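You operate a simulated robot arm through the tools that you are given. There is no shell and no other tool. Be economical: measure what you need, move in short steps, check, and stop when the job is done.

You are at the controls of a simulated robot arm. One attempt, no reset.

Task
Put one of the small wood blocks from the bottom shelf of the tool bay on top of the sloped tip guard with the yellow grip. Take the sanding block and leave it on the lower shelf of the core bench. Put the 25 MM spacer block from the top of the stacking table on the top of the parts table and the 20 MM spacer block on the bottom shelf of the pack bay. Fetch the tap card and set it on the shelf under the stacking table. Take the thick octagon block and put it on top of the round cover. Take the loose eight-sided block on the top of the lead bench and put it away on the top of the core bench. Put the white oil pad on the shelf under the lead bench away on the lower shelf of the tank row stand. Take the red terminal cap and put it on the back of the core bench top. Put one of the brown pads from the top of the lead bench on the bottom shelf of the lead bay. Stack the 30 mm long spacer block from the top of the lead bench on top of the 20 mm long spacer block. Do these in any order. Set down upright: red terminal cap.

It is judged by the outcome, as a careful person would: the job done as asked, and still so three seconds after it is handed in. It fails if anything else is knocked over, pushed out of place, dropped, spilled or broken. A push-on lid holds only when it is set on centred and level and pressed home; a screw cap is set on level and turned clockwise until tight.

Robot
A 7-joint arm with a two-finger parallel gripper on a trunk, on a base that drives. Base frame: it is fixed to the floor where the robot stands at the start and does not move with it; the origin is under the middle of the robot, x ahead of it, y to its left, z up. Units: mm, rad, N and s.
With the tool pointing down near the work surface it reaches from about 320 to 760 mm from the robot's upright axis, wherever it stands. Its first joint turns from -2.897 to 2.897 rad. Places, roughly: back of the core bench top (118x15 cm) [-2500, 20, 780]; bottom shelf of the lead bay (100x21 cm) [-7040, 4000, 360]; bottom shelf of the pack bay [600, -1100, 400]; brown pad (7x6x2 cm) [-6300, 1700, 900]; brown pad (7x6x3 cm) [-6200, 1900, 900]; long spacer block [-7250, 1750, 750]; loose eight-sided block (7x7x3 cm) [-6800, 1900, 900]; lower shelf of the core bench [-2500, -100, 400]; lower shelf of the tank row stand [-11500, -1300, 400]; red terminal cap (5x5x6 cm) [-5700, 1800, 900]; round cover (25x24x4 cm) [-3200, 2100, 800]; sanding block (7x5x5 cm) [-900, -2700, 800]; shelf under the stacking table [-1200, -3300, 300]; sloped tip guard with the yellow g (15x17x12 cm) [-2100, -200, 400]; small wood block (4x4x3 cm) [400, 0, 400]; spacer block [-1000, -3750, 750]; tap card [-1250, -3500, 750]; thick octagon block (6x6x4 cm) [-3600, 1800, 800]; top of the core bench [-2500, -200, 800]; top of the parts table [600, -2400, 700]; white oil pad (8x5x5 cm) [-6300, 1800, 400]. Payload 3.91 kg.
Tool frame: the origin (TCP) lies between the finger pads and is the grasp point; the fingertips stand 30 mm ahead of it; z points along the fingers, y is the line along which they close. The gripper opens to 110 mm. The fingers are 20 mm wide and 10 mm thick; the gripper's body (48 by 112 mm) begins 55 mm behind the TCP.
Orientation is that of the tool frame in the base frame, as a unit quaternion [w, x, y, z]. With the fingers straight down and closing along the base's y, the tool's x points along the base's -x, its y along +y and its z along -z.

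Tools
- The arm moves only by the tool servo_tool. Its argument "rows" is a list of rows, each a list of 7 numbers: the turn, a rotation vector about the tool's x, y, z in units of 60 degrees (1.0 is 60 degrees), then the shift along the tool's x, y, z in units of 150 mm (1.0 is 150 mm), then the gripper command, from -1 (fully open) to 1 (shut), values between in proportion. In form: [[rx, ry, rz, dx, dy, dz, hand], ...]. A call has 1 to 12 rows; each row is the pose to reach, as a shift and turn from the pose commanded when the call began, along the tool's axes at that moment. A call with a number of a shift or a turn outside -1 to 1 is refused whole. Each row takes 0.2 s and may step no farther than 50 mm and 0.15 rad from the row before; otherwise, or with a gripper value out of range, the whole call is refused. Where a pose cannot be reached the arm comes as near as it can. A force on the tool above 40 N (or 10 N above the force at the start of the call, whichever is more), or a blocked arm, ends the call early, and 0.2 s more pass. The fingers move at their own pace (about 72 mm/s each) and stop on an object; they squeeze with about 38 N. The grip force told is the motor's: it shows also when the fingers shut on nothing. Time passes only in rows, and 0.2 s behind the last, so rows that repeat a pose let the fingers close. The reply holds the time, the measured pose of the TCP, the force on the tool along the base axes, the opening and the grip force, in the units named above and with some noise, with the torque about the TCP (base axes, N m) and any sound that the robot's microphone picked up.
- Cameras (640 x 400 px; columns grow to the right, rows downward): "scene" is now at [-4, 94.8, 995.8]; the picture's right is [-0.73, -0.69, 0.00], its down [-0.48, 0.51, -0.71] and it looks along [0.49, -0.52, -0.70] (base axes); focal length 248 px, centre (320, 200). "wrist" rides on the gripper at [72, 17, -103] in the tool frame; the picture's right is [-0.23, 0.97, 0.00], its down [-0.76, -0.18, -0.62] and it looks along [-0.61, -0.14, 0.78] (tool axes); focal length 222 px, centre (320, 200). There is no depth. A picture from a camera that has moved, and an enlarged one, comes with that camera's place and axes in the base frame and with its lens.
- get_image(camera): a new picture of that camera. It takes no simulated time.
- lift_body(by): slides the trunk up (or, below 0, down) by that many mm; the arm and the scene camera ride with it, the base frame stays. It gives what a move gives, with no picture.
- roll_base(legs): drives the robot by 1 to 6 legs, each [ahead, left, turn to the left] in mm, mm and rad, along the robot's own axes; the way and the turn of a leg run together, so that a leg with both is an arc; at most 1500 mm and 3.142 rad a leg. The arm and the cameras ride along, it lands a little off, and it stops where it bumps. It gives what a move gives.
- turn_head(pan, tilt): turns the head with the scene camera to pan (to the left, within 2.705 rad either way) and tilt (down, from -0.506 to 1.204), counted from straight ahead of the robot. It gives what a move gives.
- enlarge(camera, box): a new picture of the part [left, top, right, bottom] of that camera's present view, enlarged. It takes no simulated time.
- finish_job(): hands the job in; it is judged then, once.

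Work in short steps. Places have to be worked out from the pictures, the camera data and where the tool is seen: move nearer, look again, correct. Check each grasp and each placing, and mend what went wrong. You have 546 turns and 328 pictures in all, those below and enlarged ones among them. Open the gripper and draw the arm clear of the work before you hand the job in, unless the task says otherwise; then end with one line.

The tools are called after "Emit:" by a JSON object that holds its "name" and its "arguments". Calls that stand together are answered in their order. servo_tool: Moves the arm, as the interface text tells. Its arguments: {"type":"object","properties":{"rows":{"type":"array","items":{"type":"array","items":{"type":"number"}}}},"required":["rows"]} The other tools are called the same way: lift_body (by) slides the trunk up or down; roll_base (legs) drives the base; turn_head (pan, tilt) turns the head that bears the scene camera; get_image (camera) takes a picture; enlarge (camera, box) takes an enlarged picture of a part of a camera's view; finish_job () hands the job in.

At the start:

```text
t: 0.0
position: [309.2, -123.8, 641.6]
tool_rot: [0.0, 0.0, 1.0, 0.0]
force: [0.8, -0.2, -1.2]
wrist_torque: [0.01, -0.02, 0.0]
width: 110.0
grasp_force: 0.0
trunk travel left (down, up): [-75.0, 115.0]
robot x, y, heading: [-1.3, 2.4, -0.004]
head pan, tilt: [-0.815, 0.778]
```

scene: 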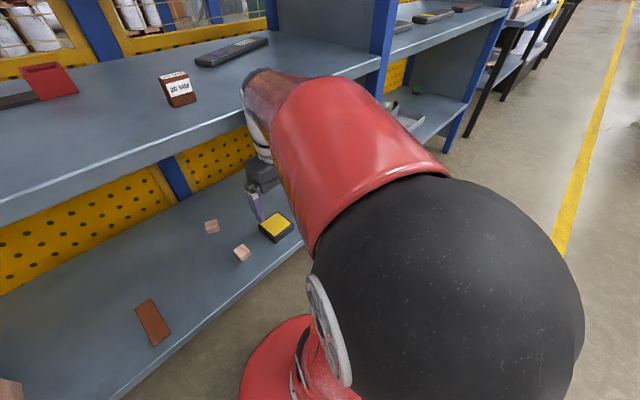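
wrist: 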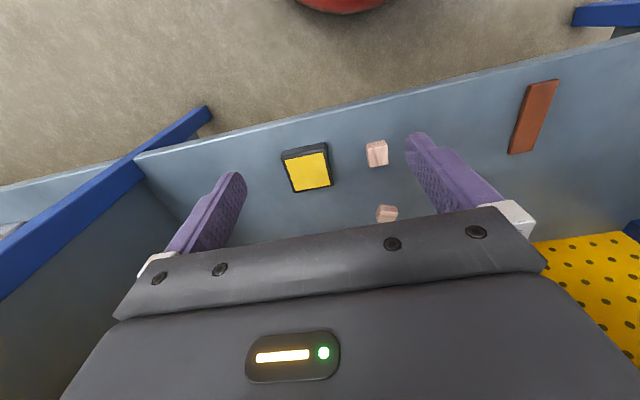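

I start by looking more closely at the bay ahead: the small blocks and the labelled block on the upper shelf.

Emit:
{"name": "enlarge", "arguments": {"camera": "scene", "box": [0, 20, 300, 200]}}

Emit:
{"name": "enlarge", "arguments": {"camera": "wrist", "box": [240, 100, 560, 300]}}

```text
2.13 times, centred on (150, 110) of scene
camera zoom: at [-4.0, 94.8, 995.8], right [-0.73, -0.69, 0.0], down [-0.48, 0.51, -0.71], along [0.49, -0.52, -0.7], focal length 528 px, centre (683, 392)
```

zoom: 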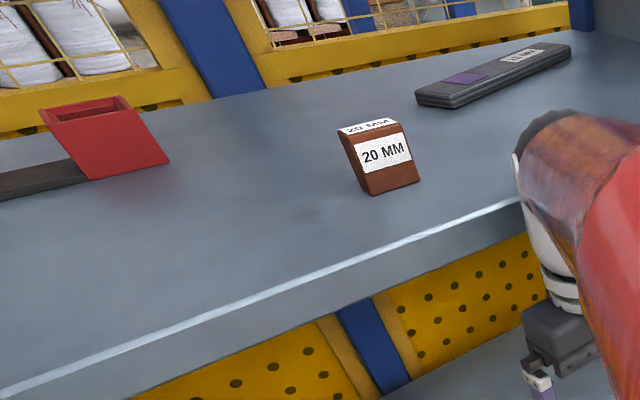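

```text
2.00 times, centred on (400, 200) of wrist
camera zoom: at [237.9, -106.1, 745.1], right [0.23, 0.97, 0.0], down [0.76, -0.18, 0.62], along [0.61, -0.14, -0.78], focal length 444 px, centre (160, 200)
```

zoom: 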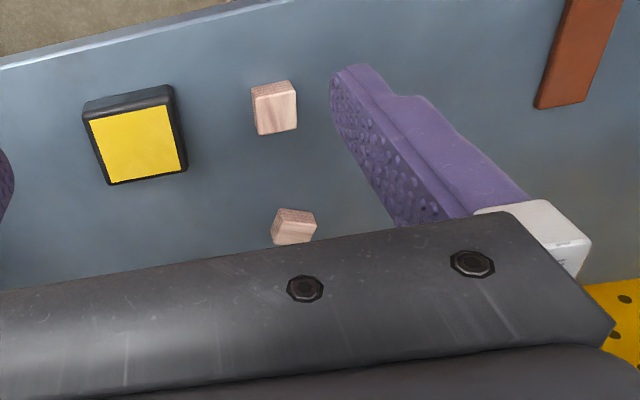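

By triangulating from both cameras I put the near wood block at about (443,-47,380) and the shelf front at about x=379. I'll lower the tool in front of the shelf and align y.

Emit:
{"name": "servo_tool", "arguments": {"rows": [[0, 0, 0, 0, 0.128, 0.25, -1], [0, 0, 0, 0, 0.256, 0.5, -1], [0, 0, 0, 0, 0.384, 0.75, -1], [0, 0, 0, 0, 0.512, 1.0, -1]]}}

Emit:
{"name": "get_image", "arguments": {"camera": "wrist"}}

Emit:
{"name": "get_image", "arguments": {"camera": "scene"}}

```text
t: 1.0
position: [308.7, -47.1, 491.6]
tool_rot: [0.0, 0.0, 1.0, 0.001]
force: [0.3, -0.6, 0.5]
wrist_torque: [-0.02, 0.01, -0.01]
width: 110.0
grasp_force: 0.0
trunk travel left (down, up): [-75.0, 115.0]
robot x, y, heading: [2.0, 1.0, 0.002]
head pan, tilt: [-0.815, 0.778]
```

```text
323 pictures are left
camera wrist: at [236.8, -29.7, 595.0], right [0.23, 0.97, 0.0], down [0.76, -0.18, 0.62], along [0.61, -0.14, -0.78], focal length 222 px, centre (320, 200)
```

wrist: 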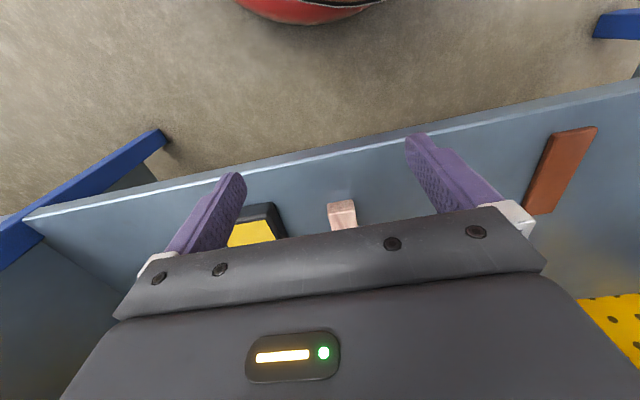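

```text
322 pictures are left
camera scene: at [-4.1, 94.8, 995.8], right [-0.73, -0.69, 0.0], down [-0.48, 0.51, -0.71], along [0.49, -0.52, -0.7], focal length 248 px, centre (320, 200)
```

scene: 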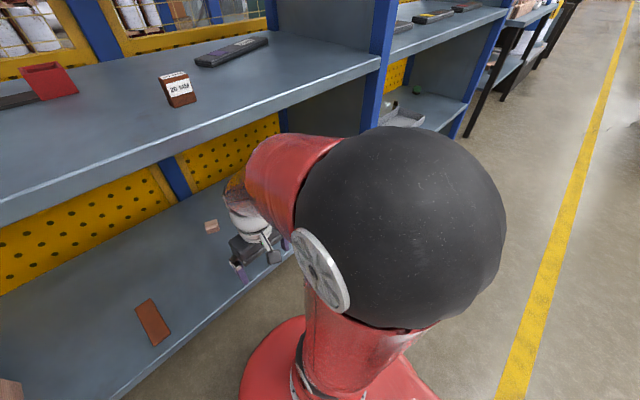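

The block is now between the finger lines; I enlarge it to read its orientation.

Emit:
{"name": "enlarge", "arguments": {"camera": "wrist", "box": [280, 160, 400, 235]}}

```text
5.33 times, centred on (340, 198) of wrist
camera zoom: at [236.8, -29.7, 595.0], right [0.23, 0.97, 0.0], down [0.76, -0.18, 0.62], along [0.61, -0.14, -0.78], focal length 1185 px, centre (213, 213)
```

zoom: 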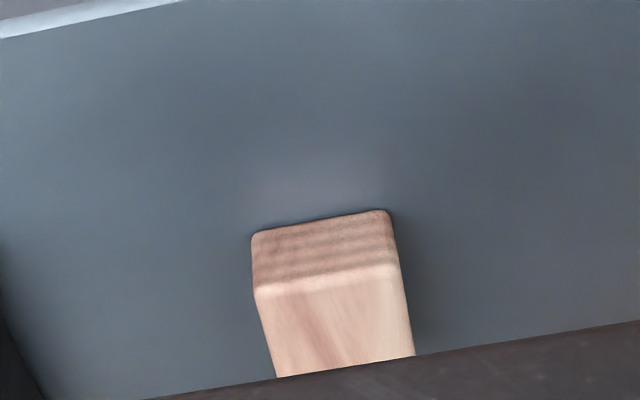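

The block is square to the base axes, centred near (444,-46), with its top at about 390. I'll drive forward at a safe height with the fingers at 75 mm.

Emit:
{"name": "servo_tool", "arguments": {"rows": [[0, 0, 0, 0, 0.01, 0.2, -0.35], [0, 0, 0, -0.22, 0.01, 0.37, -0.35], [0, 0, 0, -0.45, 0.01, 0.37, -0.35], [0, 0, 0, -0.68, 0.01, 0.37, -0.35], [0, 0, 0, -0.902, 0.01, 0.37, -0.35], [0, 0, 0, -0.902, 0.01, 0.37, -0.35]]}}

Emit:
{"name": "get_image", "arguments": {"camera": "wrist"}}

```text
t: 2.4
position: [436.0, -45.5, 436.0]
tool_rot: [0.0, 0.001, 1.0, -0.001]
force: [0.8, 0.0, -0.9]
wrist_torque: [0.03, 0.03, 0.0]
width: 74.3
grasp_force: 0.0
trunk travel left (down, up): [-75.0, 115.0]
robot x, y, heading: [-2.3, -4.1, -0.0]
head pan, tilt: [-0.815, 0.778]
```

```text
320 pictures are left
camera wrist: at [364.8, -27.7, 539.4], right [0.23, 0.97, 0.0], down [0.76, -0.18, 0.62], along [0.61, -0.14, -0.78], focal length 222 px, centre (320, 200)
```

wrist: 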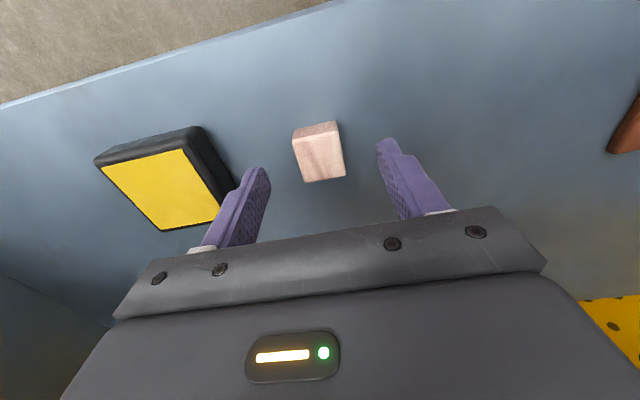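

The block top reads (440,-45). I descend to TCP z≈400 and close.

Emit:
{"name": "servo_tool", "arguments": {"rows": [[0, 0, 0, -0.02, 0, 0.12, -0.35], [0, 0, 0, -0.03, 0, 0.235, -0.35], [0, 0, 0, -0.03, 0, 0.235, 1], [0, 0, 0, -0.03, 0, 0.235, 1], [0, 0, 0, -0.03, 0, 0.235, 1]]}}

Emit:
{"name": "get_image", "arguments": {"camera": "wrist"}}

```text
t: 3.6
position: [443.6, -49.6, 408.0]
tool_rot: [0.007, 0.004, 1.0, 0.001]
force: [-2.5, 0.1, 12.3]
wrist_torque: [-0.06, 0.08, -0.01]
width: 34.5
grasp_force: 38.2
trunk travel left (down, up): [-75.0, 115.0]
robot x, y, heading: [0.1, 0.9, -0.009]
head pan, tilt: [-0.815, 0.778]
```

```text
319 pictures are left
camera wrist: at [371.1, -31.8, 509.7], right [0.24, 0.97, 0.0], down [0.75, -0.18, 0.63], along [0.62, -0.15, -0.77], focal length 222 px, centre (320, 200)
```

wrist: 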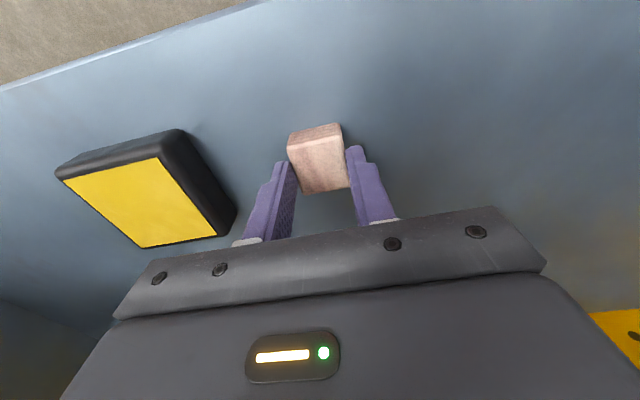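

Gripped (34.5 mm wide). I lift and retreat out of the shelf.

Emit:
{"name": "servo_tool", "arguments": {"rows": [[0, 0, 0, 0, 0, -0.25, 1], [0, 0, 0, 0.3, 0, -0.3, 1], [0, 0, 0, 0.6, 0, -0.3, 1], [0, 0, 0, 0.9, 0, -0.3, 1], [0, 0, 0, 0.9, 0, -0.6, 1], [0, 0, 0, 0.9, 0, -0.9, 1]]}}

Emit:
{"name": "get_image", "arguments": {"camera": "wrist"}}

Emit:
{"name": "turn_head", "arguments": {"pan": 2.6, "tilt": 0.3}}

Emit:
{"name": "get_image", "arguments": {"camera": "scene"}}

```text
t: 5.0
position: [312.8, -45.1, 537.0]
tool_rot: [-0.002, 0.001, 1.0, -0.001]
force: [-0.2, -0.5, 0.3]
wrist_torque: [-0.01, 0.0, 0.0]
width: 34.7
grasp_force: 38.3
trunk travel left (down, up): [-75.0, 115.0]
robot x, y, heading: [-0.7, -2.0, -0.003]
head pan, tilt: [-0.815, 0.778]
```

```text
318 pictures are left
camera wrist: at [241.5, -27.5, 640.6], right [0.23, 0.97, 0.0], down [0.76, -0.18, 0.62], along [0.61, -0.14, -0.78], focal length 222 px, centre (320, 200)
```

wrist: 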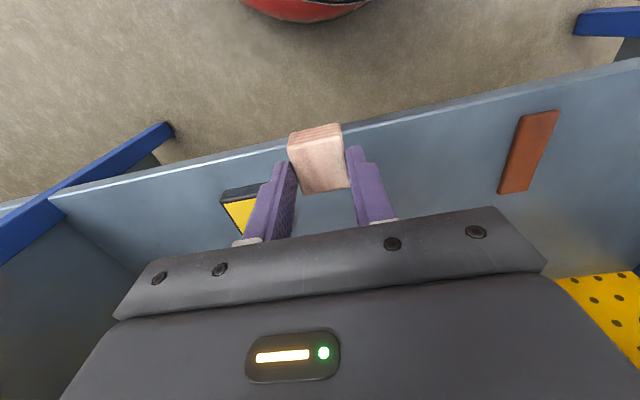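

```text
t: 7.9
position: [312.2, -45.4, 535.3]
tool_rot: [0.0, 0.0, 1.0, 0.0]
force: [-0.5, 0.0, 0.0]
wrist_torque: [0.04, 0.0, 0.02]
width: 34.9
grasp_force: 37.5
trunk travel left (down, up): [-75.0, 115.0]
robot x, y, heading: [-1.4, 1.2, -0.0]
head pan, tilt: [2.601, 0.3]
```

```text
317 pictures are left
camera scene: at [-140.0, 202.3, 1038.5], right [0.52, 0.86, 0.0], down [0.25, -0.15, -0.96], along [-0.82, 0.49, -0.3], focal length 248 px, centre (320, 200)
```

scene: 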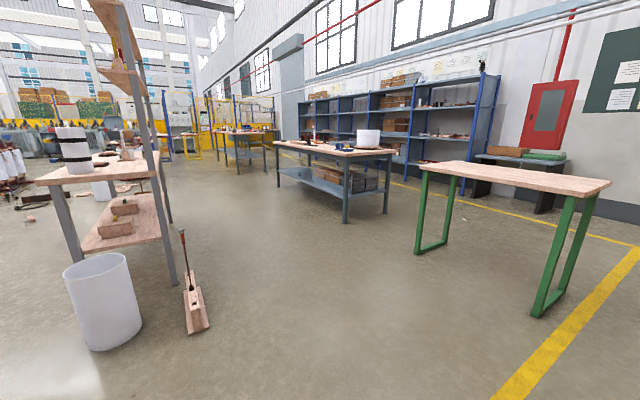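

The core bench is behind me to the left in this view. I look the other way round (south-west) to check the floor route.

Emit:
{"name": "turn_head", "arguments": {"pan": -2.7, "tilt": 0.35}}

Emit:
{"name": "get_image", "arguments": {"camera": "scene"}}

```text
t: 12.0
position: [313.4, -45.7, 536.0]
tool_rot: [0.0, -0.001, 1.0, 0.001]
force: [0.0, 0.3, 0.4]
wrist_torque: [-0.01, 0.01, 0.02]
width: 34.5
grasp_force: 37.9
trunk travel left (down, up): [-75.0, 115.0]
robot x, y, heading: [-1.2, 1.6, -0.002]
head pan, tilt: [-2.7, 0.351]
```

```text
316 pictures are left
camera scene: at [-144.1, 114.4, 1033.8], right [-0.43, 0.9, 0.0], down [0.31, 0.15, -0.94], along [-0.85, -0.4, -0.34], focal length 248 px, centre (320, 200)
```

scene: 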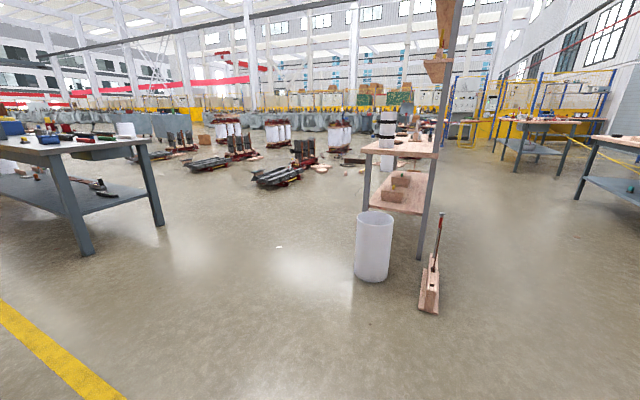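

Emit:
{"name": "enlarge", "arguments": {"camera": "scene", "box": [230, 100, 470, 280]}}

```text
2.22 times, centred on (350, 190) of scene
camera zoom: at [-144.1, 114.4, 1033.8], right [-0.43, 0.9, 0.0], down [0.31, 0.15, -0.94], along [-0.85, -0.4, -0.34], focal length 550 px, centre (253, 222)
```

zoom: 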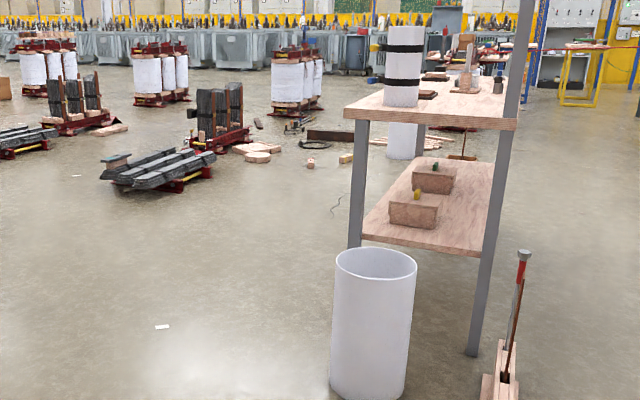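

The route south of the bench is clear, apart from a scrap of paper near (-1580,-910). I drive round it and face the bench (+y).

Emit:
{"name": "roll_base", "arguments": {"legs": [[-700, -600, 0], [-600, -750, 0], [0, 0, 1.571], [0, 750, 0]]}}

Emit:
{"name": "turn_head", "arguments": {"pan": 0.0, "tilt": 0.5}}

Emit:
{"name": "get_image", "arguments": {"camera": "scene"}}

```text
t: 29.0
position: [-2019.8, -1041.6, 538.1]
tool_rot: [0.0, 0.716, -0.698, 0.001]
force: [-0.3, -0.8, -0.5]
wrist_torque: [-0.04, 0.0, -0.01]
width: 34.6
grasp_force: 38.0
trunk travel left (down, up): [-75.0, 115.0]
robot x, y, heading: [-2058.0, -1355.7, 1.596]
head pan, tilt: [-2.7, 0.351]
```

```text
t: 31.4
position: [-2019.8, -1040.8, 536.3]
tool_rot: [0.0, 0.716, -0.698, 0.0]
force: [-0.1, 0.2, -0.3]
wrist_torque: [0.0, 0.0, 0.0]
width: 34.6
grasp_force: 37.7
trunk travel left (down, up): [-75.0, 115.0]
robot x, y, heading: [-2055.2, -1351.1, 1.598]
head pan, tilt: [0.0, 0.499]
```

```text
314 pictures are left
camera scene: at [-2211.8, -1327.9, 1020.1], right [1.0, 0.03, 0.0], down [0.01, -0.48, -0.88], along [-0.02, 0.88, -0.48], focal length 248 px, centre (320, 200)
```

scene: 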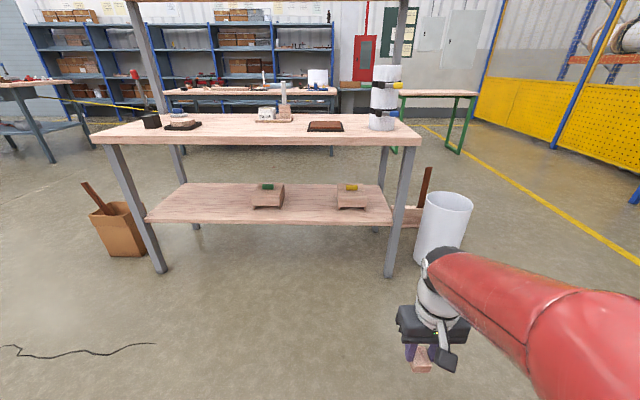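

Now I face the bench. I enlarge the guards and the bench top.

Emit:
{"name": "enlarge", "arguments": {"camera": "scene", "box": [230, 165, 400, 225]}}

Emit:
{"name": "enlarge", "arguments": {"camera": "scene", "box": [90, 60, 440, 240]}}

```text
3.76 times, centred on (315, 195) of scene
camera zoom: at [-2211.8, -1327.9, 1020.1], right [1.0, 0.03, 0.0], down [0.01, -0.48, -0.88], along [-0.02, 0.88, -0.48], focal length 932 px, centre (339, 219)
```

zoom: 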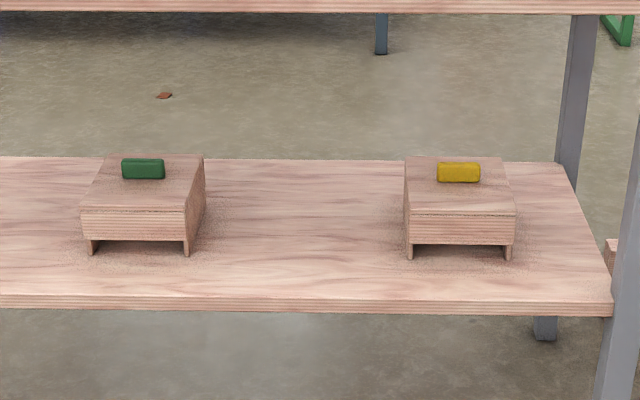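

```text
1.83 times, centred on (265, 150) of scene
camera zoom: at [-2211.8, -1327.9, 1020.1], right [1.0, 0.03, 0.0], down [0.01, -0.48, -0.88], along [-0.02, 0.88, -0.48], focal length 452 px, centre (421, 291)
```

zoom: 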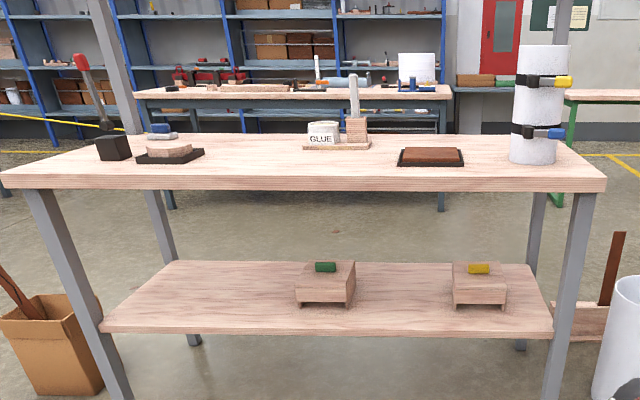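

The guard with the yellow grip stands near x≈-2070, with its front at y≈-233. I drive closer, straighten the heading, and look again.

Emit:
{"name": "roll_base", "arguments": {"legs": [[480, 0, -0.027]]}}

Emit:
{"name": "turn_head", "arguments": {"pan": -0.1, "tilt": 0.6}}

Emit:
{"name": "get_image", "arguments": {"camera": "scene"}}

Emit:
{"name": "get_image", "arguments": {"camera": "wrist"}}

```text
t: 34.2
position: [-2016.9, -561.7, 537.0]
tool_rot: [0.0, -0.705, 0.709, 0.0]
force: [0.1, 0.1, 0.3]
wrist_torque: [-0.01, -0.03, 0.0]
width: 34.6
grasp_force: 38.1
trunk travel left (down, up): [-75.0, 115.0]
robot x, y, heading: [-2061.7, -876.4, 1.567]
head pan, tilt: [0.0, 0.499]
```

```text
t: 34.9
position: [-2015.7, -560.9, 536.9]
tool_rot: [0.0, -0.705, 0.709, 0.001]
force: [-0.2, 0.4, 0.1]
wrist_torque: [0.02, -0.01, 0.01]
width: 34.7
grasp_force: 38.1
trunk travel left (down, up): [-75.0, 115.0]
robot x, y, heading: [-2063.1, -876.2, 1.566]
head pan, tilt: [-0.099, 0.6]
```

```text
311 pictures are left
camera scene: at [-2207.4, -845.5, 1011.0], right [0.99, -0.1, 0.0], down [-0.06, -0.56, -0.83], along [0.09, 0.82, -0.56], focal length 248 px, centre (320, 200)
```

scene: 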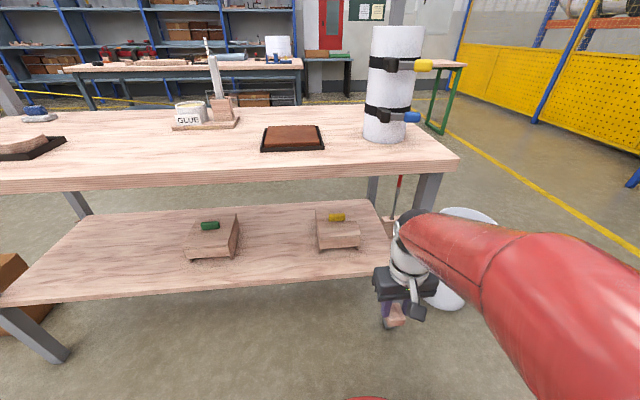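

```text
310 pictures are left
camera wrist: at [-2032.2, -632.9, 640.3], right [-0.97, 0.23, 0.0], down [0.18, 0.76, 0.62], along [0.14, 0.61, -0.78], focal length 222 px, centre (320, 200)
```

wrist: 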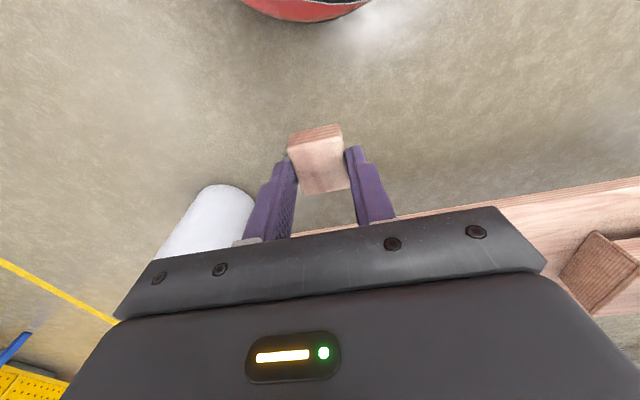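

Emit:
{"name": "enlarge", "arguments": {"camera": "scene", "box": [290, 190, 390, 265]}}

```text
5.33 times, centred on (340, 228) of scene
camera zoom: at [-2207.4, -845.5, 1011.0], right [0.99, -0.1, 0.0], down [-0.06, -0.56, -0.83], along [0.09, 0.82, -0.56], focal length 1320 px, centre (213, 53)
```

zoom: 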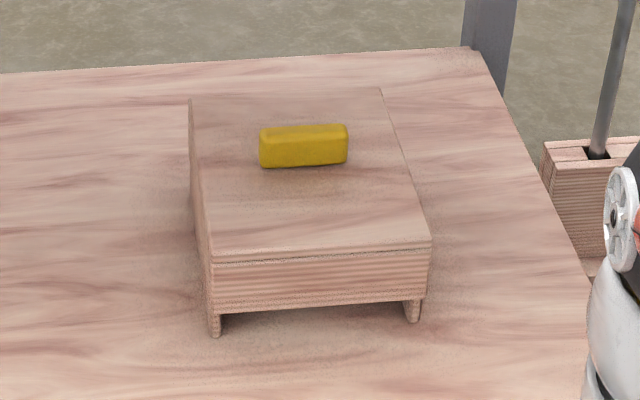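

Stereo from the two scene views puts the lid nearly level at z≈433, spanning y -230 to -57 at x≈-2071, with the grip beginning at y≈-150. The bench top overhangs at z≈720, so I pitch the tool 30° forward and go in at z≈485.

Emit:
{"name": "servo_tool", "arguments": {"rows": [[0, -0.125, 0, -0.1, 0.09, 0.09, 1], [0, -0.25, 0, -0.2, 0.18, 0.18, 1], [0, -0.375, 0, -0.4, 0.27, 0.26, 1], [0, -0.5, 0, -0.6, 0.367, 0.33, 1], [0, -0.5, 0, -0.8, 0.367, 0.347, 1], [0, -0.5, 0, -1.0, 0.367, 0.347, 1]]}}

Emit:
{"name": "get_image", "arguments": {"camera": "scene"}}

Emit:
{"name": "get_image", "arguments": {"camera": "wrist"}}

```text
t: 36.3
position: [-2069.2, -410.5, 485.5]
tool_rot: [0.184, -0.681, 0.685, 0.182]
force: [-0.1, 0.0, -0.3]
wrist_torque: [-0.05, -0.01, -0.02]
width: 34.7
grasp_force: 37.6
trunk travel left (down, up): [-75.0, 115.0]
robot x, y, heading: [-2063.7, -874.5, 1.567]
head pan, tilt: [-0.099, 0.6]
```

```text
308 pictures are left
camera scene: at [-2207.4, -845.5, 1011.0], right [0.99, -0.1, 0.0], down [-0.06, -0.56, -0.83], along [0.09, 0.82, -0.56], focal length 248 px, centre (320, 200)
```

scene: 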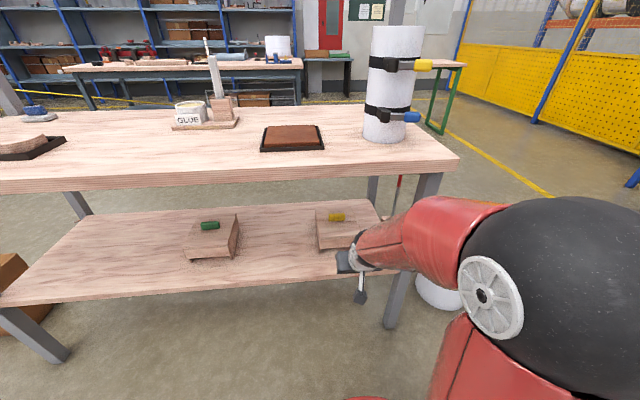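

```text
307 pictures are left
camera wrist: at [-2086.5, -524.1, 538.6], right [-0.97, 0.2, 0.11], down [0.18, 0.35, 0.92], along [0.15, 0.92, -0.37], focal length 222 px, centre (320, 200)
```

wrist: 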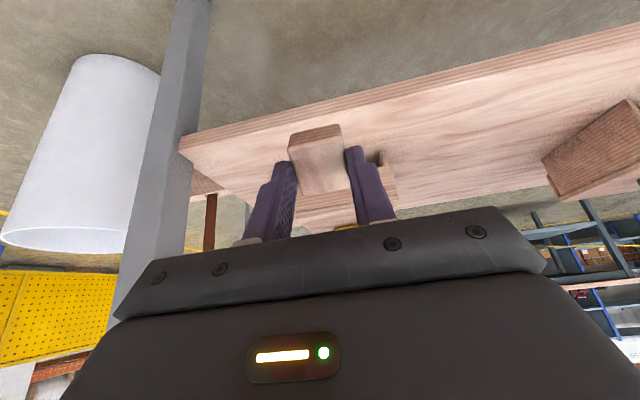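

Clear so far. I continue straight forward 150 mm at the same height.

Emit:
{"name": "servo_tool", "arguments": {"rows": [[0, 0, 0, -0.2165, 0, 0.125, 1], [0, 0, 0, -0.433, 0, 0.25, 1], [0, 0, 0, -0.6495, 0, 0.375, 1], [0, 0, 0, -0.866, 0, 0.5, 1]]}}

Emit:
{"name": "enlarge", "arguments": {"camera": "scene", "box": [280, 170, 440, 270]}}

Emit:
{"name": "get_image", "arguments": {"camera": "wrist"}}

```text
t: 37.3
position: [-2068.5, -262.6, 485.8]
tool_rot: [0.184, -0.681, 0.685, 0.183]
force: [-0.4, -5.4, 7.6]
wrist_torque: [-0.04, 0.04, -0.01]
width: 34.6
grasp_force: 38.2
trunk travel left (down, up): [-75.0, 115.0]
robot x, y, heading: [-2064.1, -878.2, 1.569]
head pan, tilt: [-0.099, 0.6]
```

```text
4.00 times, centred on (360, 220) of scene
camera zoom: at [-2207.4, -846.1, 1011.3], right [0.99, -0.1, 0.0], down [-0.06, -0.56, -0.83], along [0.09, 0.82, -0.56], focal length 990 px, centre (160, 120)
```

zoom: 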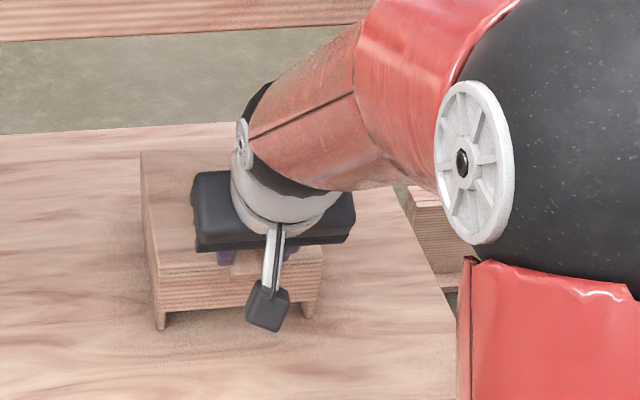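

```text
305 pictures are left
camera wrist: at [-2085.9, -375.0, 538.7], right [-0.97, 0.2, 0.11], down [0.18, 0.35, 0.92], along [0.15, 0.92, -0.37], focal length 222 px, centre (320, 200)
```

wrist: 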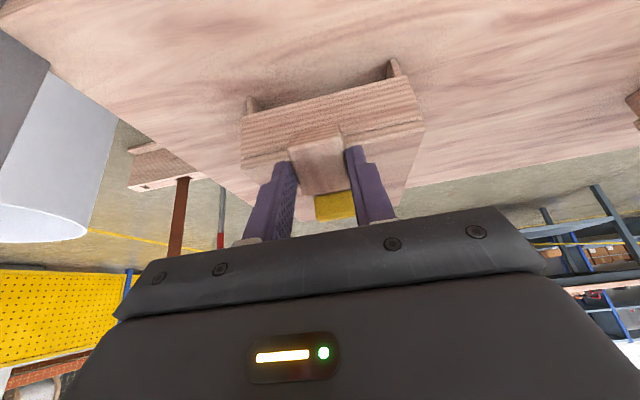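

A 7–9 N reaction suggests the block is touching the guard's front edge, so the lid is a bit higher than I thought. I back off, rise 30 mm and check that the guard hasn't moved.

Emit:
{"name": "servo_tool", "arguments": {"rows": [[0, 0, 0, 0.13, 0, -0.075, 1], [0, 0, 0, 0.03, 0, -0.25, 1]]}}

Emit:
{"name": "enlarge", "arguments": {"camera": "scene", "box": [280, 170, 440, 270]}}

Emit:
{"name": "enlarge", "arguments": {"camera": "wrist", "box": [200, 50, 460, 250]}}

```text
t: 37.9
position: [-2070.6, -284.2, 515.2]
tool_rot: [0.183, -0.682, 0.684, 0.182]
force: [-0.2, 0.1, -0.5]
wrist_torque: [0.0, 0.03, -0.01]
width: 34.7
grasp_force: 38.5
trunk travel left (down, up): [-75.0, 115.0]
robot x, y, heading: [-2065.3, -871.2, 1.569]
head pan, tilt: [-0.099, 0.6]
```

```text
4.00 times, centred on (360, 220) of scene
camera zoom: at [-2207.4, -845.2, 1010.9], right [0.99, -0.1, 0.0], down [-0.06, -0.56, -0.82], along [0.09, 0.82, -0.57], focal length 990 px, centre (160, 120)
```

zoom: 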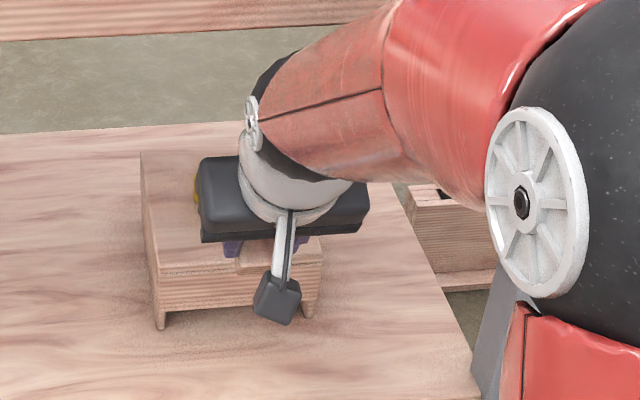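

```text
2.00 times, centred on (330, 150) of wrist
camera zoom: at [-2085.9, -397.4, 567.9], right [-0.97, 0.2, 0.11], down [0.18, 0.35, 0.92], along [0.15, 0.92, -0.38], focal length 444 px, centre (300, 300)
```

zoom: 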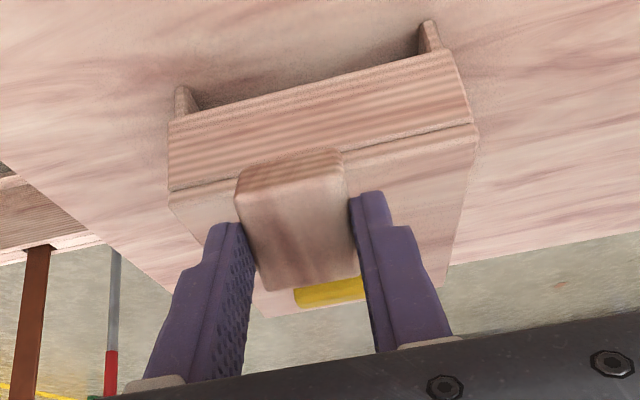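

The image geometry shows the block hangs about 20 mm beyond the fingertips, so the contact height of about 485 matches a lid at 433. The guard did not move. I go over the lid at z≈503.

Emit:
{"name": "servo_tool", "arguments": {"rows": [[0, 0, 0, -0.179, 0, 0.15, 1], [0, 0, 0, -0.358, 0, 0.299, 1]]}}

Emit:
{"name": "enlarge", "arguments": {"camera": "scene", "box": [280, 170, 440, 270]}}

Emit:
{"name": "enlarge", "arguments": {"camera": "wrist", "box": [200, 50, 460, 250]}}

```text
t: 38.7
position: [-2068.3, -245.0, 485.5]
tool_rot: [0.167, -0.686, 0.689, 0.165]
force: [1.1, -10.4, 32.6]
wrist_torque: [-0.14, 0.03, 0.04]
width: 34.2
grasp_force: 38.1
trunk travel left (down, up): [-75.0, 115.0]
robot x, y, heading: [-2060.9, -890.8, 1.561]
head pan, tilt: [-0.099, 0.6]
stopped in row 2: the arm was blocked; the commanded pose is now the measured one
```

```text
4.00 times, centred on (360, 220) of scene
camera zoom: at [-2207.5, -862.0, 1012.7], right [0.99, -0.1, 0.0], down [-0.06, -0.56, -0.83], along [0.09, 0.82, -0.56], focal length 990 px, centre (160, 120)
```

zoom: 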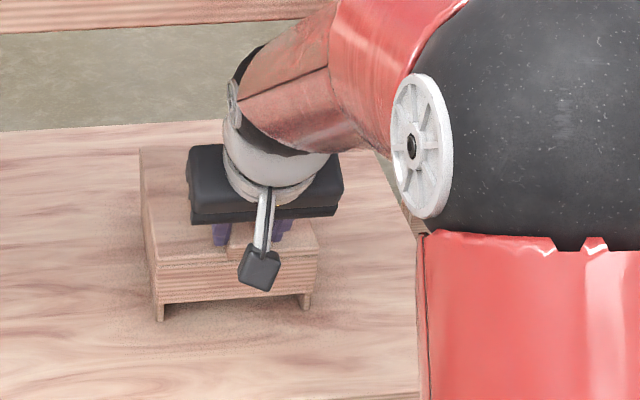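

```text
2.00 times, centred on (330, 150) of wrist
camera zoom: at [-2085.3, -354.8, 543.6], right [-0.97, 0.21, 0.1], down [0.18, 0.39, 0.9], along [0.15, 0.9, -0.42], focal length 444 px, centre (300, 300)
```

zoom: 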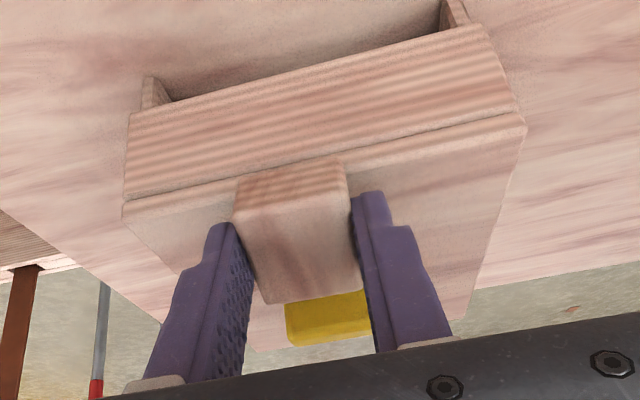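

The arm was blocked and the base was pushed back about 15 mm, so some link is touching something. I look at the whole scene before moving.

Emit:
{"name": "get_image", "arguments": {"camera": "scene"}}

```text
300 pictures are left
camera scene: at [-2207.5, -862.0, 1012.7], right [0.99, -0.1, 0.0], down [-0.06, -0.56, -0.83], along [0.09, 0.82, -0.56], focal length 248 px, centre (320, 200)
```

scene: 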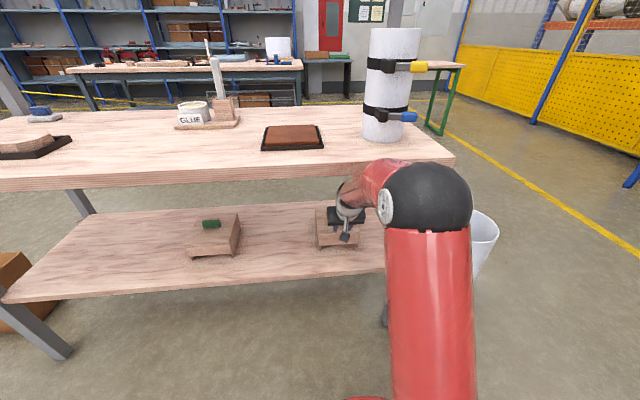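

The black elbow is right at the bench-top edge: with the arm stretched this far it hits the bench. I'll retract the arm, then stand closer (as at the tool bay) so the elbow stays high and back.

Emit:
{"name": "servo_tool", "arguments": {"rows": [[0, 0, 0, -0.05, 0, -0.12, 1], [0, 0, 0, 0.2, 0, -0.27, 1], [0, 0, 0, 0.45, 0, -0.42, 1], [0, 0, 0, 0.7, 0, -0.57, 1], [0, 0, 0, 0.9, 0, -0.68, 1]]}}

Emit:
{"name": "enlarge", "arguments": {"camera": "scene", "box": [240, 150, 480, 300]}}

```text
t: 39.9
position: [-2068.3, -405.2, 512.6]
tool_rot: [0.167, -0.685, 0.689, 0.165]
force: [0.3, -0.2, -0.3]
wrist_torque: [-0.01, 0.02, 0.0]
width: 34.7
grasp_force: 37.4
trunk travel left (down, up): [-75.0, 115.0]
robot x, y, heading: [-2061.5, -888.6, 1.567]
head pan, tilt: [-0.099, 0.6]
```

```text
2.67 times, centred on (360, 225) of scene
camera zoom: at [-2207.4, -856.0, 1011.1], right [0.99, -0.1, 0.0], down [-0.06, -0.56, -0.82], along [0.09, 0.82, -0.57], focal length 660 px, centre (213, 133)
```

zoom: 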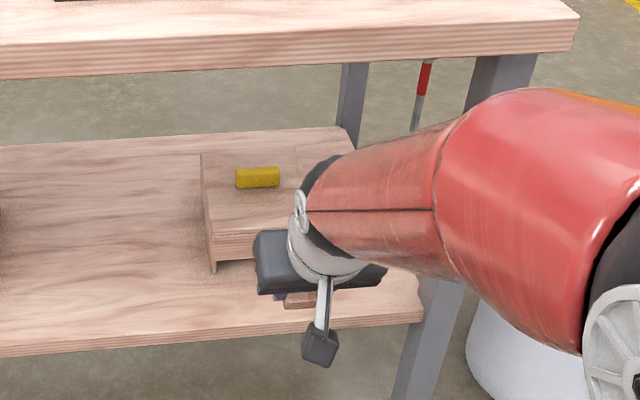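

Emit:
{"name": "servo_tool", "arguments": {"rows": [[0, -0.05, 0, 0.3, 0, -0.15, 1], [0, -0.05, 0, 0.593, 0, -0.3, 1]]}}

Emit:
{"name": "roll_base", "arguments": {"legs": [[145, 0, 0]]}}

Emit:
{"name": "get_image", "arguments": {"camera": "scene"}}

```text
refused: row 1 steps farther than a row can; nothing moved
```

```text
t: 41.3
position: [-2070.4, -283.7, 502.6]
tool_rot: [0.156, -0.689, 0.69, 0.155]
force: [0.3, 0.3, -0.2]
wrist_torque: [0.04, 0.0, 0.02]
width: 34.6
grasp_force: 37.9
trunk travel left (down, up): [-75.0, 115.0]
robot x, y, heading: [-2059.8, -748.3, 1.567]
head pan, tilt: [-0.099, 0.6]
stopped in leg 1: the robot was blocked; the commanded pose is now the measured one
```

```text
298 pictures are left
camera scene: at [-2206.9, -720.3, 1011.5], right [0.99, -0.1, 0.0], down [-0.06, -0.56, -0.83], along [0.08, 0.82, -0.56], focal length 248 px, centre (320, 200)
```

scene: 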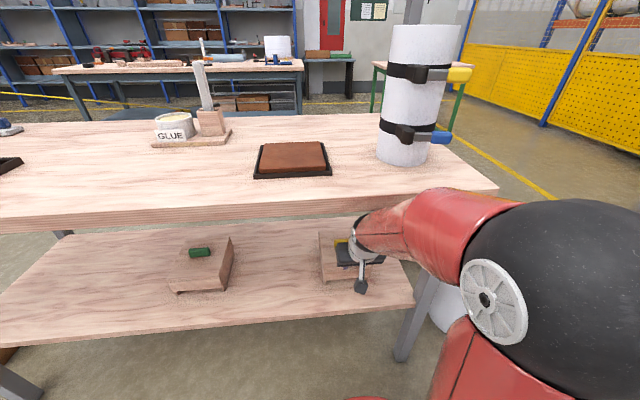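

The forearm touched the bench edge, so it needs a different approach. I back the arm out straight, reverse the base, then re-grasp the block with a steep 60° tool pitch from the bench top so the forearm can stay outside and low.

Emit:
{"name": "servo_tool", "arguments": {"rows": [[0, 0, 0, 0.178, 0, -0.09, 1], [0, 0, 0, 0.356, 0, -0.18, 1], [0, 0, 0, 0.534, 0, -0.27, 1], [0, 0, 0, 0.712, 0, -0.36, 1], [0, 0, 0, 0.89, 0, -0.45, 1]]}}

Emit:
{"name": "get_image", "arguments": {"camera": "scene"}}

```text
t: 42.5
position: [-2070.8, -404.5, 534.6]
tool_rot: [0.158, -0.688, 0.691, 0.155]
force: [-0.6, -0.7, -0.7]
wrist_torque: [0.01, 0.03, -0.01]
width: 34.6
grasp_force: 38.3
out of reach, approached as far as the arm can: row 4, 5
trunk travel left (down, up): [-75.0, 115.0]
robot x, y, heading: [-2063.7, -746.5, 1.567]
head pan, tilt: [-0.099, 0.6]
```

```text
297 pictures are left
camera scene: at [-2206.9, -720.1, 1011.0], right [0.99, -0.1, 0.0], down [-0.06, -0.56, -0.83], along [0.08, 0.82, -0.56], focal length 248 px, centre (320, 200)
```

scene: 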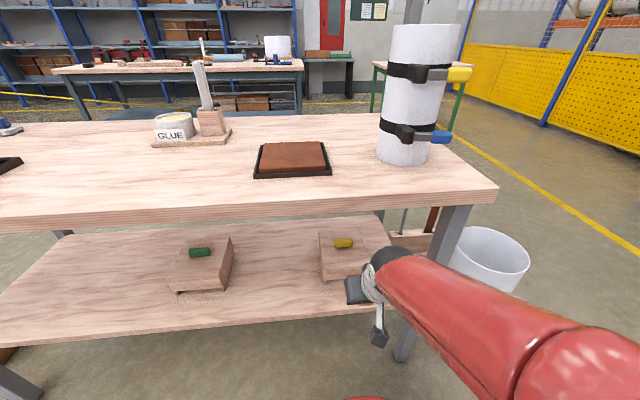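

Emit:
{"name": "roll_base", "arguments": {"legs": [[-200, 0, 0]]}}

```text
t: 44.1
position: [-2072.9, -605.4, 534.3]
tool_rot: [0.157, -0.689, 0.69, 0.156]
force: [-0.6, 0.0, -0.8]
wrist_torque: [-0.01, 0.0, 0.02]
width: 34.7
grasp_force: 37.5
trunk travel left (down, up): [-75.0, 115.0]
robot x, y, heading: [-2065.1, -951.1, 1.567]
head pan, tilt: [-0.099, 0.6]
```

I raise and level the tool in front of the bench.

Emit:
{"name": "servo_tool", "arguments": {"rows": [[0, 0.107, 0, -0.108, 0, -0.2255, 1], [0, 0.214, 0, -0.216, 0, -0.451, 1], [0, 0.321, 0, -0.324, 0, -0.677, 1], [0, 0.427, 0, -0.432, 0, -0.902, 1]]}}

Emit:
{"name": "servo_tool", "arguments": {"rows": [[0, 0, 0, 0, 0, -0.3, 1], [0, 0, 0, 0, 0, -0.6, 1], [0, 0, 0, 0, 0, -0.9, 1], [0, 0, 0, 0, 0, -1.0, 1], [0, 0, 0, -0.3, 0, -1.0, 1], [0, 0, 0, -0.6, 0, -1.0, 1], [0, 0, 0, -0.9, 0, -1.0, 1]]}}

Emit:
{"name": "get_image", "arguments": {"camera": "scene"}}

```text
t: 45.1
position: [-2071.3, -605.1, 684.0]
tool_rot: [0.0, -0.707, 0.707, -0.001]
force: [0.2, -1.4, 0.4]
wrist_torque: [0.04, 0.01, -0.03]
width: 34.6
grasp_force: 37.6
trunk travel left (down, up): [-75.0, 115.0]
robot x, y, heading: [-2065.8, -952.4, 1.569]
head pan, tilt: [-0.099, 0.6]
```

```text
t: 46.7
position: [-2072.8, -470.9, 834.6]
tool_rot: [0.002, -0.707, 0.707, 0.0]
force: [-0.2, -0.3, -0.2]
wrist_torque: [0.03, 0.0, 0.02]
width: 34.6
grasp_force: 37.8
trunk travel left (down, up): [-75.0, 115.0]
robot x, y, heading: [-2062.8, -948.3, 1.567]
head pan, tilt: [-0.099, 0.6]
```

```text
296 pictures are left
camera scene: at [-2207.5, -923.1, 1011.0], right [0.99, -0.1, 0.0], down [-0.06, -0.56, -0.83], along [0.08, 0.82, -0.56], focal length 248 px, centre (320, 200)
```

scene: 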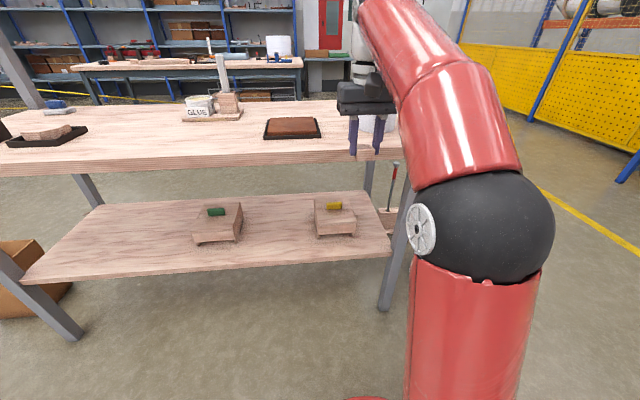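

Emit:
{"name": "servo_tool", "arguments": {"rows": [[0, 0, 0, 0, 0, -0.13, 1], [0, 0, 0, -0.3, 0, -0.13, 1], [0, 0, 0, -0.6, 0, -0.13, 1], [0, 0, 0, -0.9, 0, -0.13, 1], [0, 0, 0, -1.0, 0, -0.13, 1]]}}

Emit:
{"name": "get_image", "arguments": {"camera": "wrist"}}

Emit:
{"name": "get_image", "arguments": {"camera": "scene"}}

```text
t: 47.9
position: [-2068.1, -385.8, 809.5]
tool_rot: [0.001, -0.707, 0.707, 0.0]
force: [-5.8, -35.4, 10.9]
wrist_torque: [-0.97, 0.32, 0.07]
width: 34.4
grasp_force: 38.2
out of reach, approached as far as the arm can: row 2, 3, 4, 5
trunk travel left (down, up): [-75.0, 115.0]
robot x, y, heading: [-2060.9, -955.2, 1.567]
head pan, tilt: [-0.099, 0.6]
```

```text
295 pictures are left
camera wrist: at [-2084.6, -457.5, 913.0], right [-0.97, 0.23, 0.0], down [0.18, 0.76, 0.62], along [0.14, 0.61, -0.78], focal length 222 px, centre (320, 200)
```

wrist: 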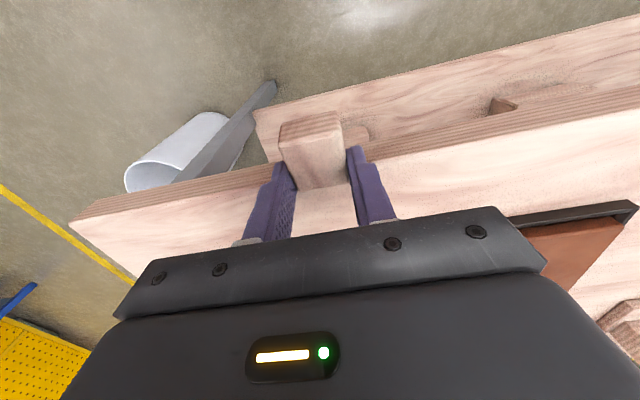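

```text
294 pictures are left
camera scene: at [-2208.0, -926.1, 1011.3], right [0.99, -0.1, 0.0], down [-0.06, -0.56, -0.83], along [0.08, 0.82, -0.56], focal length 248 px, centre (320, 200)
```

scene: 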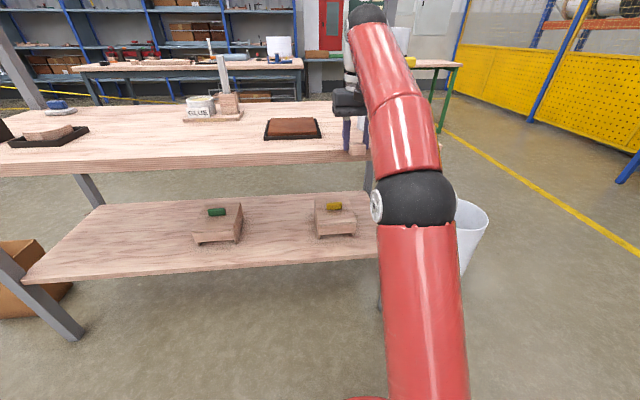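

Out of reach at this height with the trunk low, and the block is pressing on the bench edge. I back off at once and then raise the trunk.

Emit:
{"name": "servo_tool", "arguments": {"rows": [[0, 0, 0, 0.33, 0, 0, 1], [0, 0, 0, 0.66, 0, 0, 1], [0, 0, 0, 0.99, 0, 0, 1]]}}

Emit:
{"name": "lift_body", "arguments": {"by": 115}}

Emit:
{"name": "get_image", "arguments": {"camera": "wrist"}}

```text
t: 48.7
position: [-2067.2, -528.4, 805.6]
tool_rot: [0.0, -0.706, 0.708, -0.002]
force: [0.9, 1.1, 0.3]
wrist_torque: [-0.05, -0.01, 0.01]
width: 34.8
grasp_force: 38.0
trunk travel left (down, up): [-75.0, 115.0]
robot x, y, heading: [-2064.6, -951.9, 1.572]
head pan, tilt: [-0.099, 0.6]
```

```text
t: 50.2
position: [-2067.6, -530.1, 921.0]
tool_rot: [0.001, -0.706, 0.708, 0.0]
force: [0.5, -0.3, -0.8]
wrist_torque: [0.0, 0.02, 0.02]
width: 34.4
grasp_force: 38.0
trunk travel left (down, up): [-190.0, 0.0]
robot x, y, heading: [-2062.2, -952.6, 1.572]
head pan, tilt: [-0.099, 0.6]
```

```text
293 pictures are left
camera wrist: at [-2083.7, -601.4, 1024.7], right [-0.97, 0.23, 0.0], down [0.18, 0.76, 0.62], along [0.14, 0.61, -0.78], focal length 222 px, centre (320, 200)
```

wrist: 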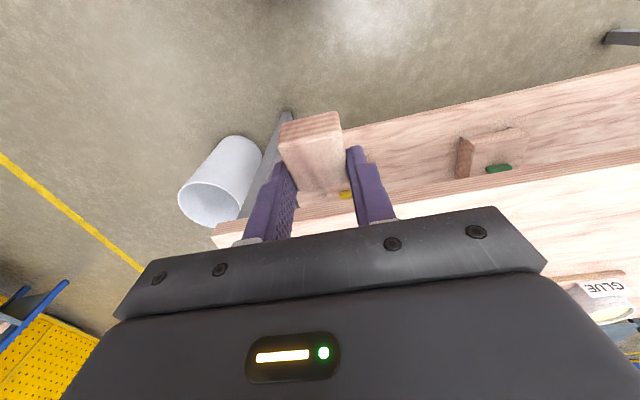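

The block shifted slightly but is held. I drive 150 mm closer with the hand well above the bench.

Emit:
{"name": "roll_base", "arguments": {"legs": [[170, 0, 0]]}}

Emit:
{"name": "servo_tool", "arguments": {"rows": [[0, 0, 0, -0.2, 0, 0.1, 1], [0, 0, 0, -0.4, 0, 0.2, 1], [0, 0, 0, -0.5, 0, 0.3, 1]]}}

Emit:
{"name": "get_image", "arguments": {"camera": "scene"}}

Emit:
{"name": "get_image", "arguments": {"camera": "wrist"}}

```text
t: 51.7
position: [-2066.7, -360.3, 921.5]
tool_rot: [0.001, -0.706, 0.708, -0.001]
force: [-0.6, -0.3, -0.1]
wrist_torque: [0.01, 0.01, -0.03]
width: 34.5
grasp_force: 38.1
trunk travel left (down, up): [-190.0, 0.0]
robot x, y, heading: [-2064.3, -786.0, 1.568]
head pan, tilt: [-0.099, 0.6]
```

```text
t: 52.5
position: [-2066.2, -284.2, 877.1]
tool_rot: [0.001, -0.707, 0.707, -0.001]
force: [-0.1, -0.9, -0.9]
wrist_torque: [-0.01, -0.03, -0.02]
width: 34.5
grasp_force: 38.4
trunk travel left (down, up): [-190.0, 0.0]
robot x, y, heading: [-2062.5, -780.6, 1.572]
head pan, tilt: [-0.099, 0.6]
```

```text
292 pictures are left
camera scene: at [-2207.1, -753.8, 1126.0], right [0.99, -0.1, 0.0], down [-0.06, -0.56, -0.83], along [0.08, 0.82, -0.56], focal length 248 px, centre (320, 200)
```

scene: 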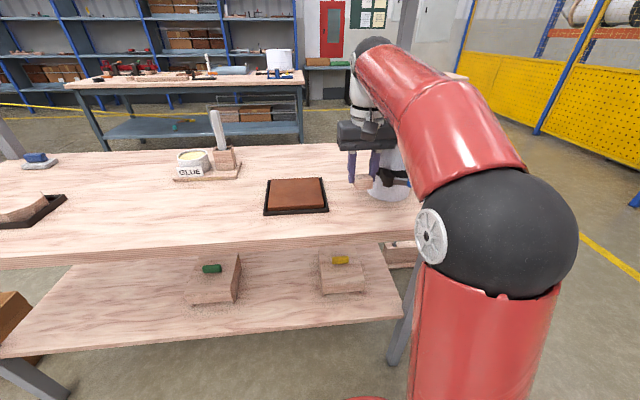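

```text
291 pictures are left
camera wrist: at [-2083.1, -356.9, 980.2], right [-0.97, 0.23, 0.0], down [0.18, 0.76, 0.62], along [0.14, 0.61, -0.78], focal length 222 px, centre (320, 200)
```

wrist: 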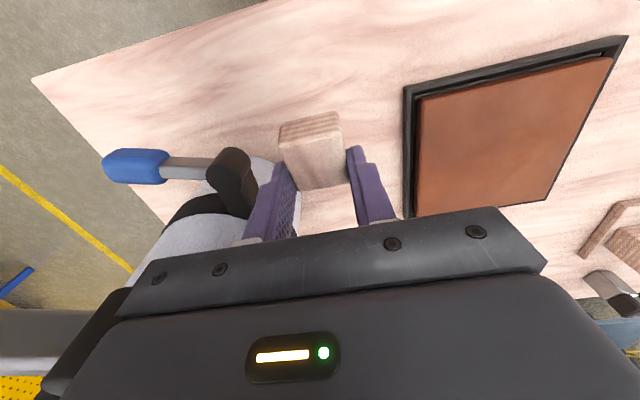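

There's clear space between tray and cylinder. I lower in steps toward contact with the bench top.

Emit:
{"name": "servo_tool", "arguments": {"rows": [[0, 0, 0, 0, 0.03, 0.12, 1], [0, 0, 0, 0, 0.03, 0.24, 1], [0, 0, 0, 0, 0.03, 0.28, 1], [0, 0, 0, 0, 0.03, 0.32, 1], [0, 0, 0, 0, 0.03, 0.36, 1], [0, 0, 0, 0, 0.03, 0.4, 1]]}}

Emit:
{"name": "get_image", "arguments": {"camera": "wrist"}}

```text
t: 53.9
position: [-2070.6, -286.6, 817.8]
tool_rot: [0.001, -0.706, 0.708, 0.001]
force: [-0.5, 0.9, 10.3]
wrist_torque: [0.15, 0.02, -0.03]
width: 34.3
grasp_force: 38.3
trunk travel left (down, up): [-190.0, 0.0]
robot x, y, heading: [-2063.4, -784.3, 1.566]
head pan, tilt: [-0.099, 0.6]
```

```text
290 pictures are left
camera wrist: at [-2087.5, -357.7, 921.3], right [-0.97, 0.23, 0.0], down [0.18, 0.76, 0.63], along [0.14, 0.61, -0.78], focal length 222 px, centre (320, 200)
```

wrist: 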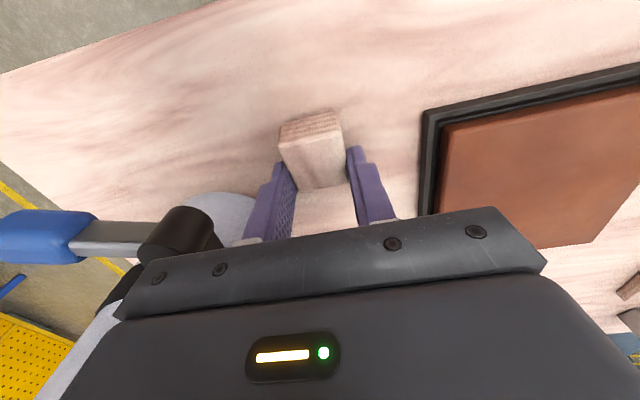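

Contact at about 10 N. I release gently (60 mm opening) and rise.

Emit:
{"name": "servo_tool", "arguments": {"rows": [[0, 0, 0, 0, 0, 0, -0.09], [0, 0, 0, 0, 0, 0, -0.09], [0, 0, 0, 0, 0, -0.3, -0.09], [0, 0, 0, 0.3, 0, -0.4, -0.09], [0, 0, 0, 0.6, 0, -0.4, -0.09]]}}

Emit:
{"name": "get_image", "arguments": {"camera": "wrist"}}

```text
t: 55.1
position: [-2071.3, -376.0, 876.5]
tool_rot: [-0.001, -0.707, 0.708, -0.001]
force: [-0.4, 0.1, -0.4]
wrist_torque: [-0.03, -0.02, 0.01]
width: 60.0
grasp_force: 0.0
trunk travel left (down, up): [-190.0, 0.0]
robot x, y, heading: [-2059.1, -781.2, 1.567]
head pan, tilt: [-0.099, 0.6]
```

```text
289 pictures are left
camera wrist: at [-2087.6, -446.0, 979.3], right [-0.97, 0.23, 0.0], down [0.18, 0.76, 0.62], along [0.14, 0.61, -0.78], focal length 222 px, centre (320, 200)
```

wrist: 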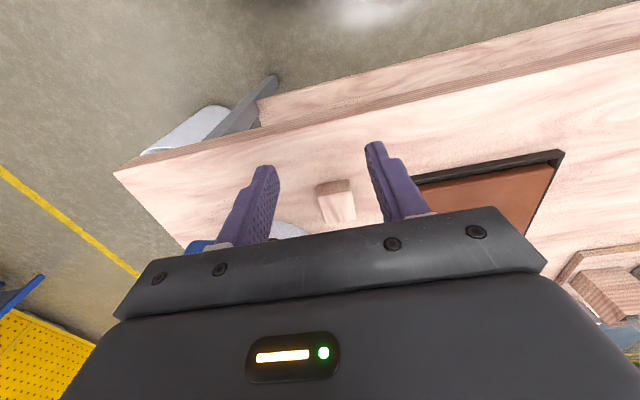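

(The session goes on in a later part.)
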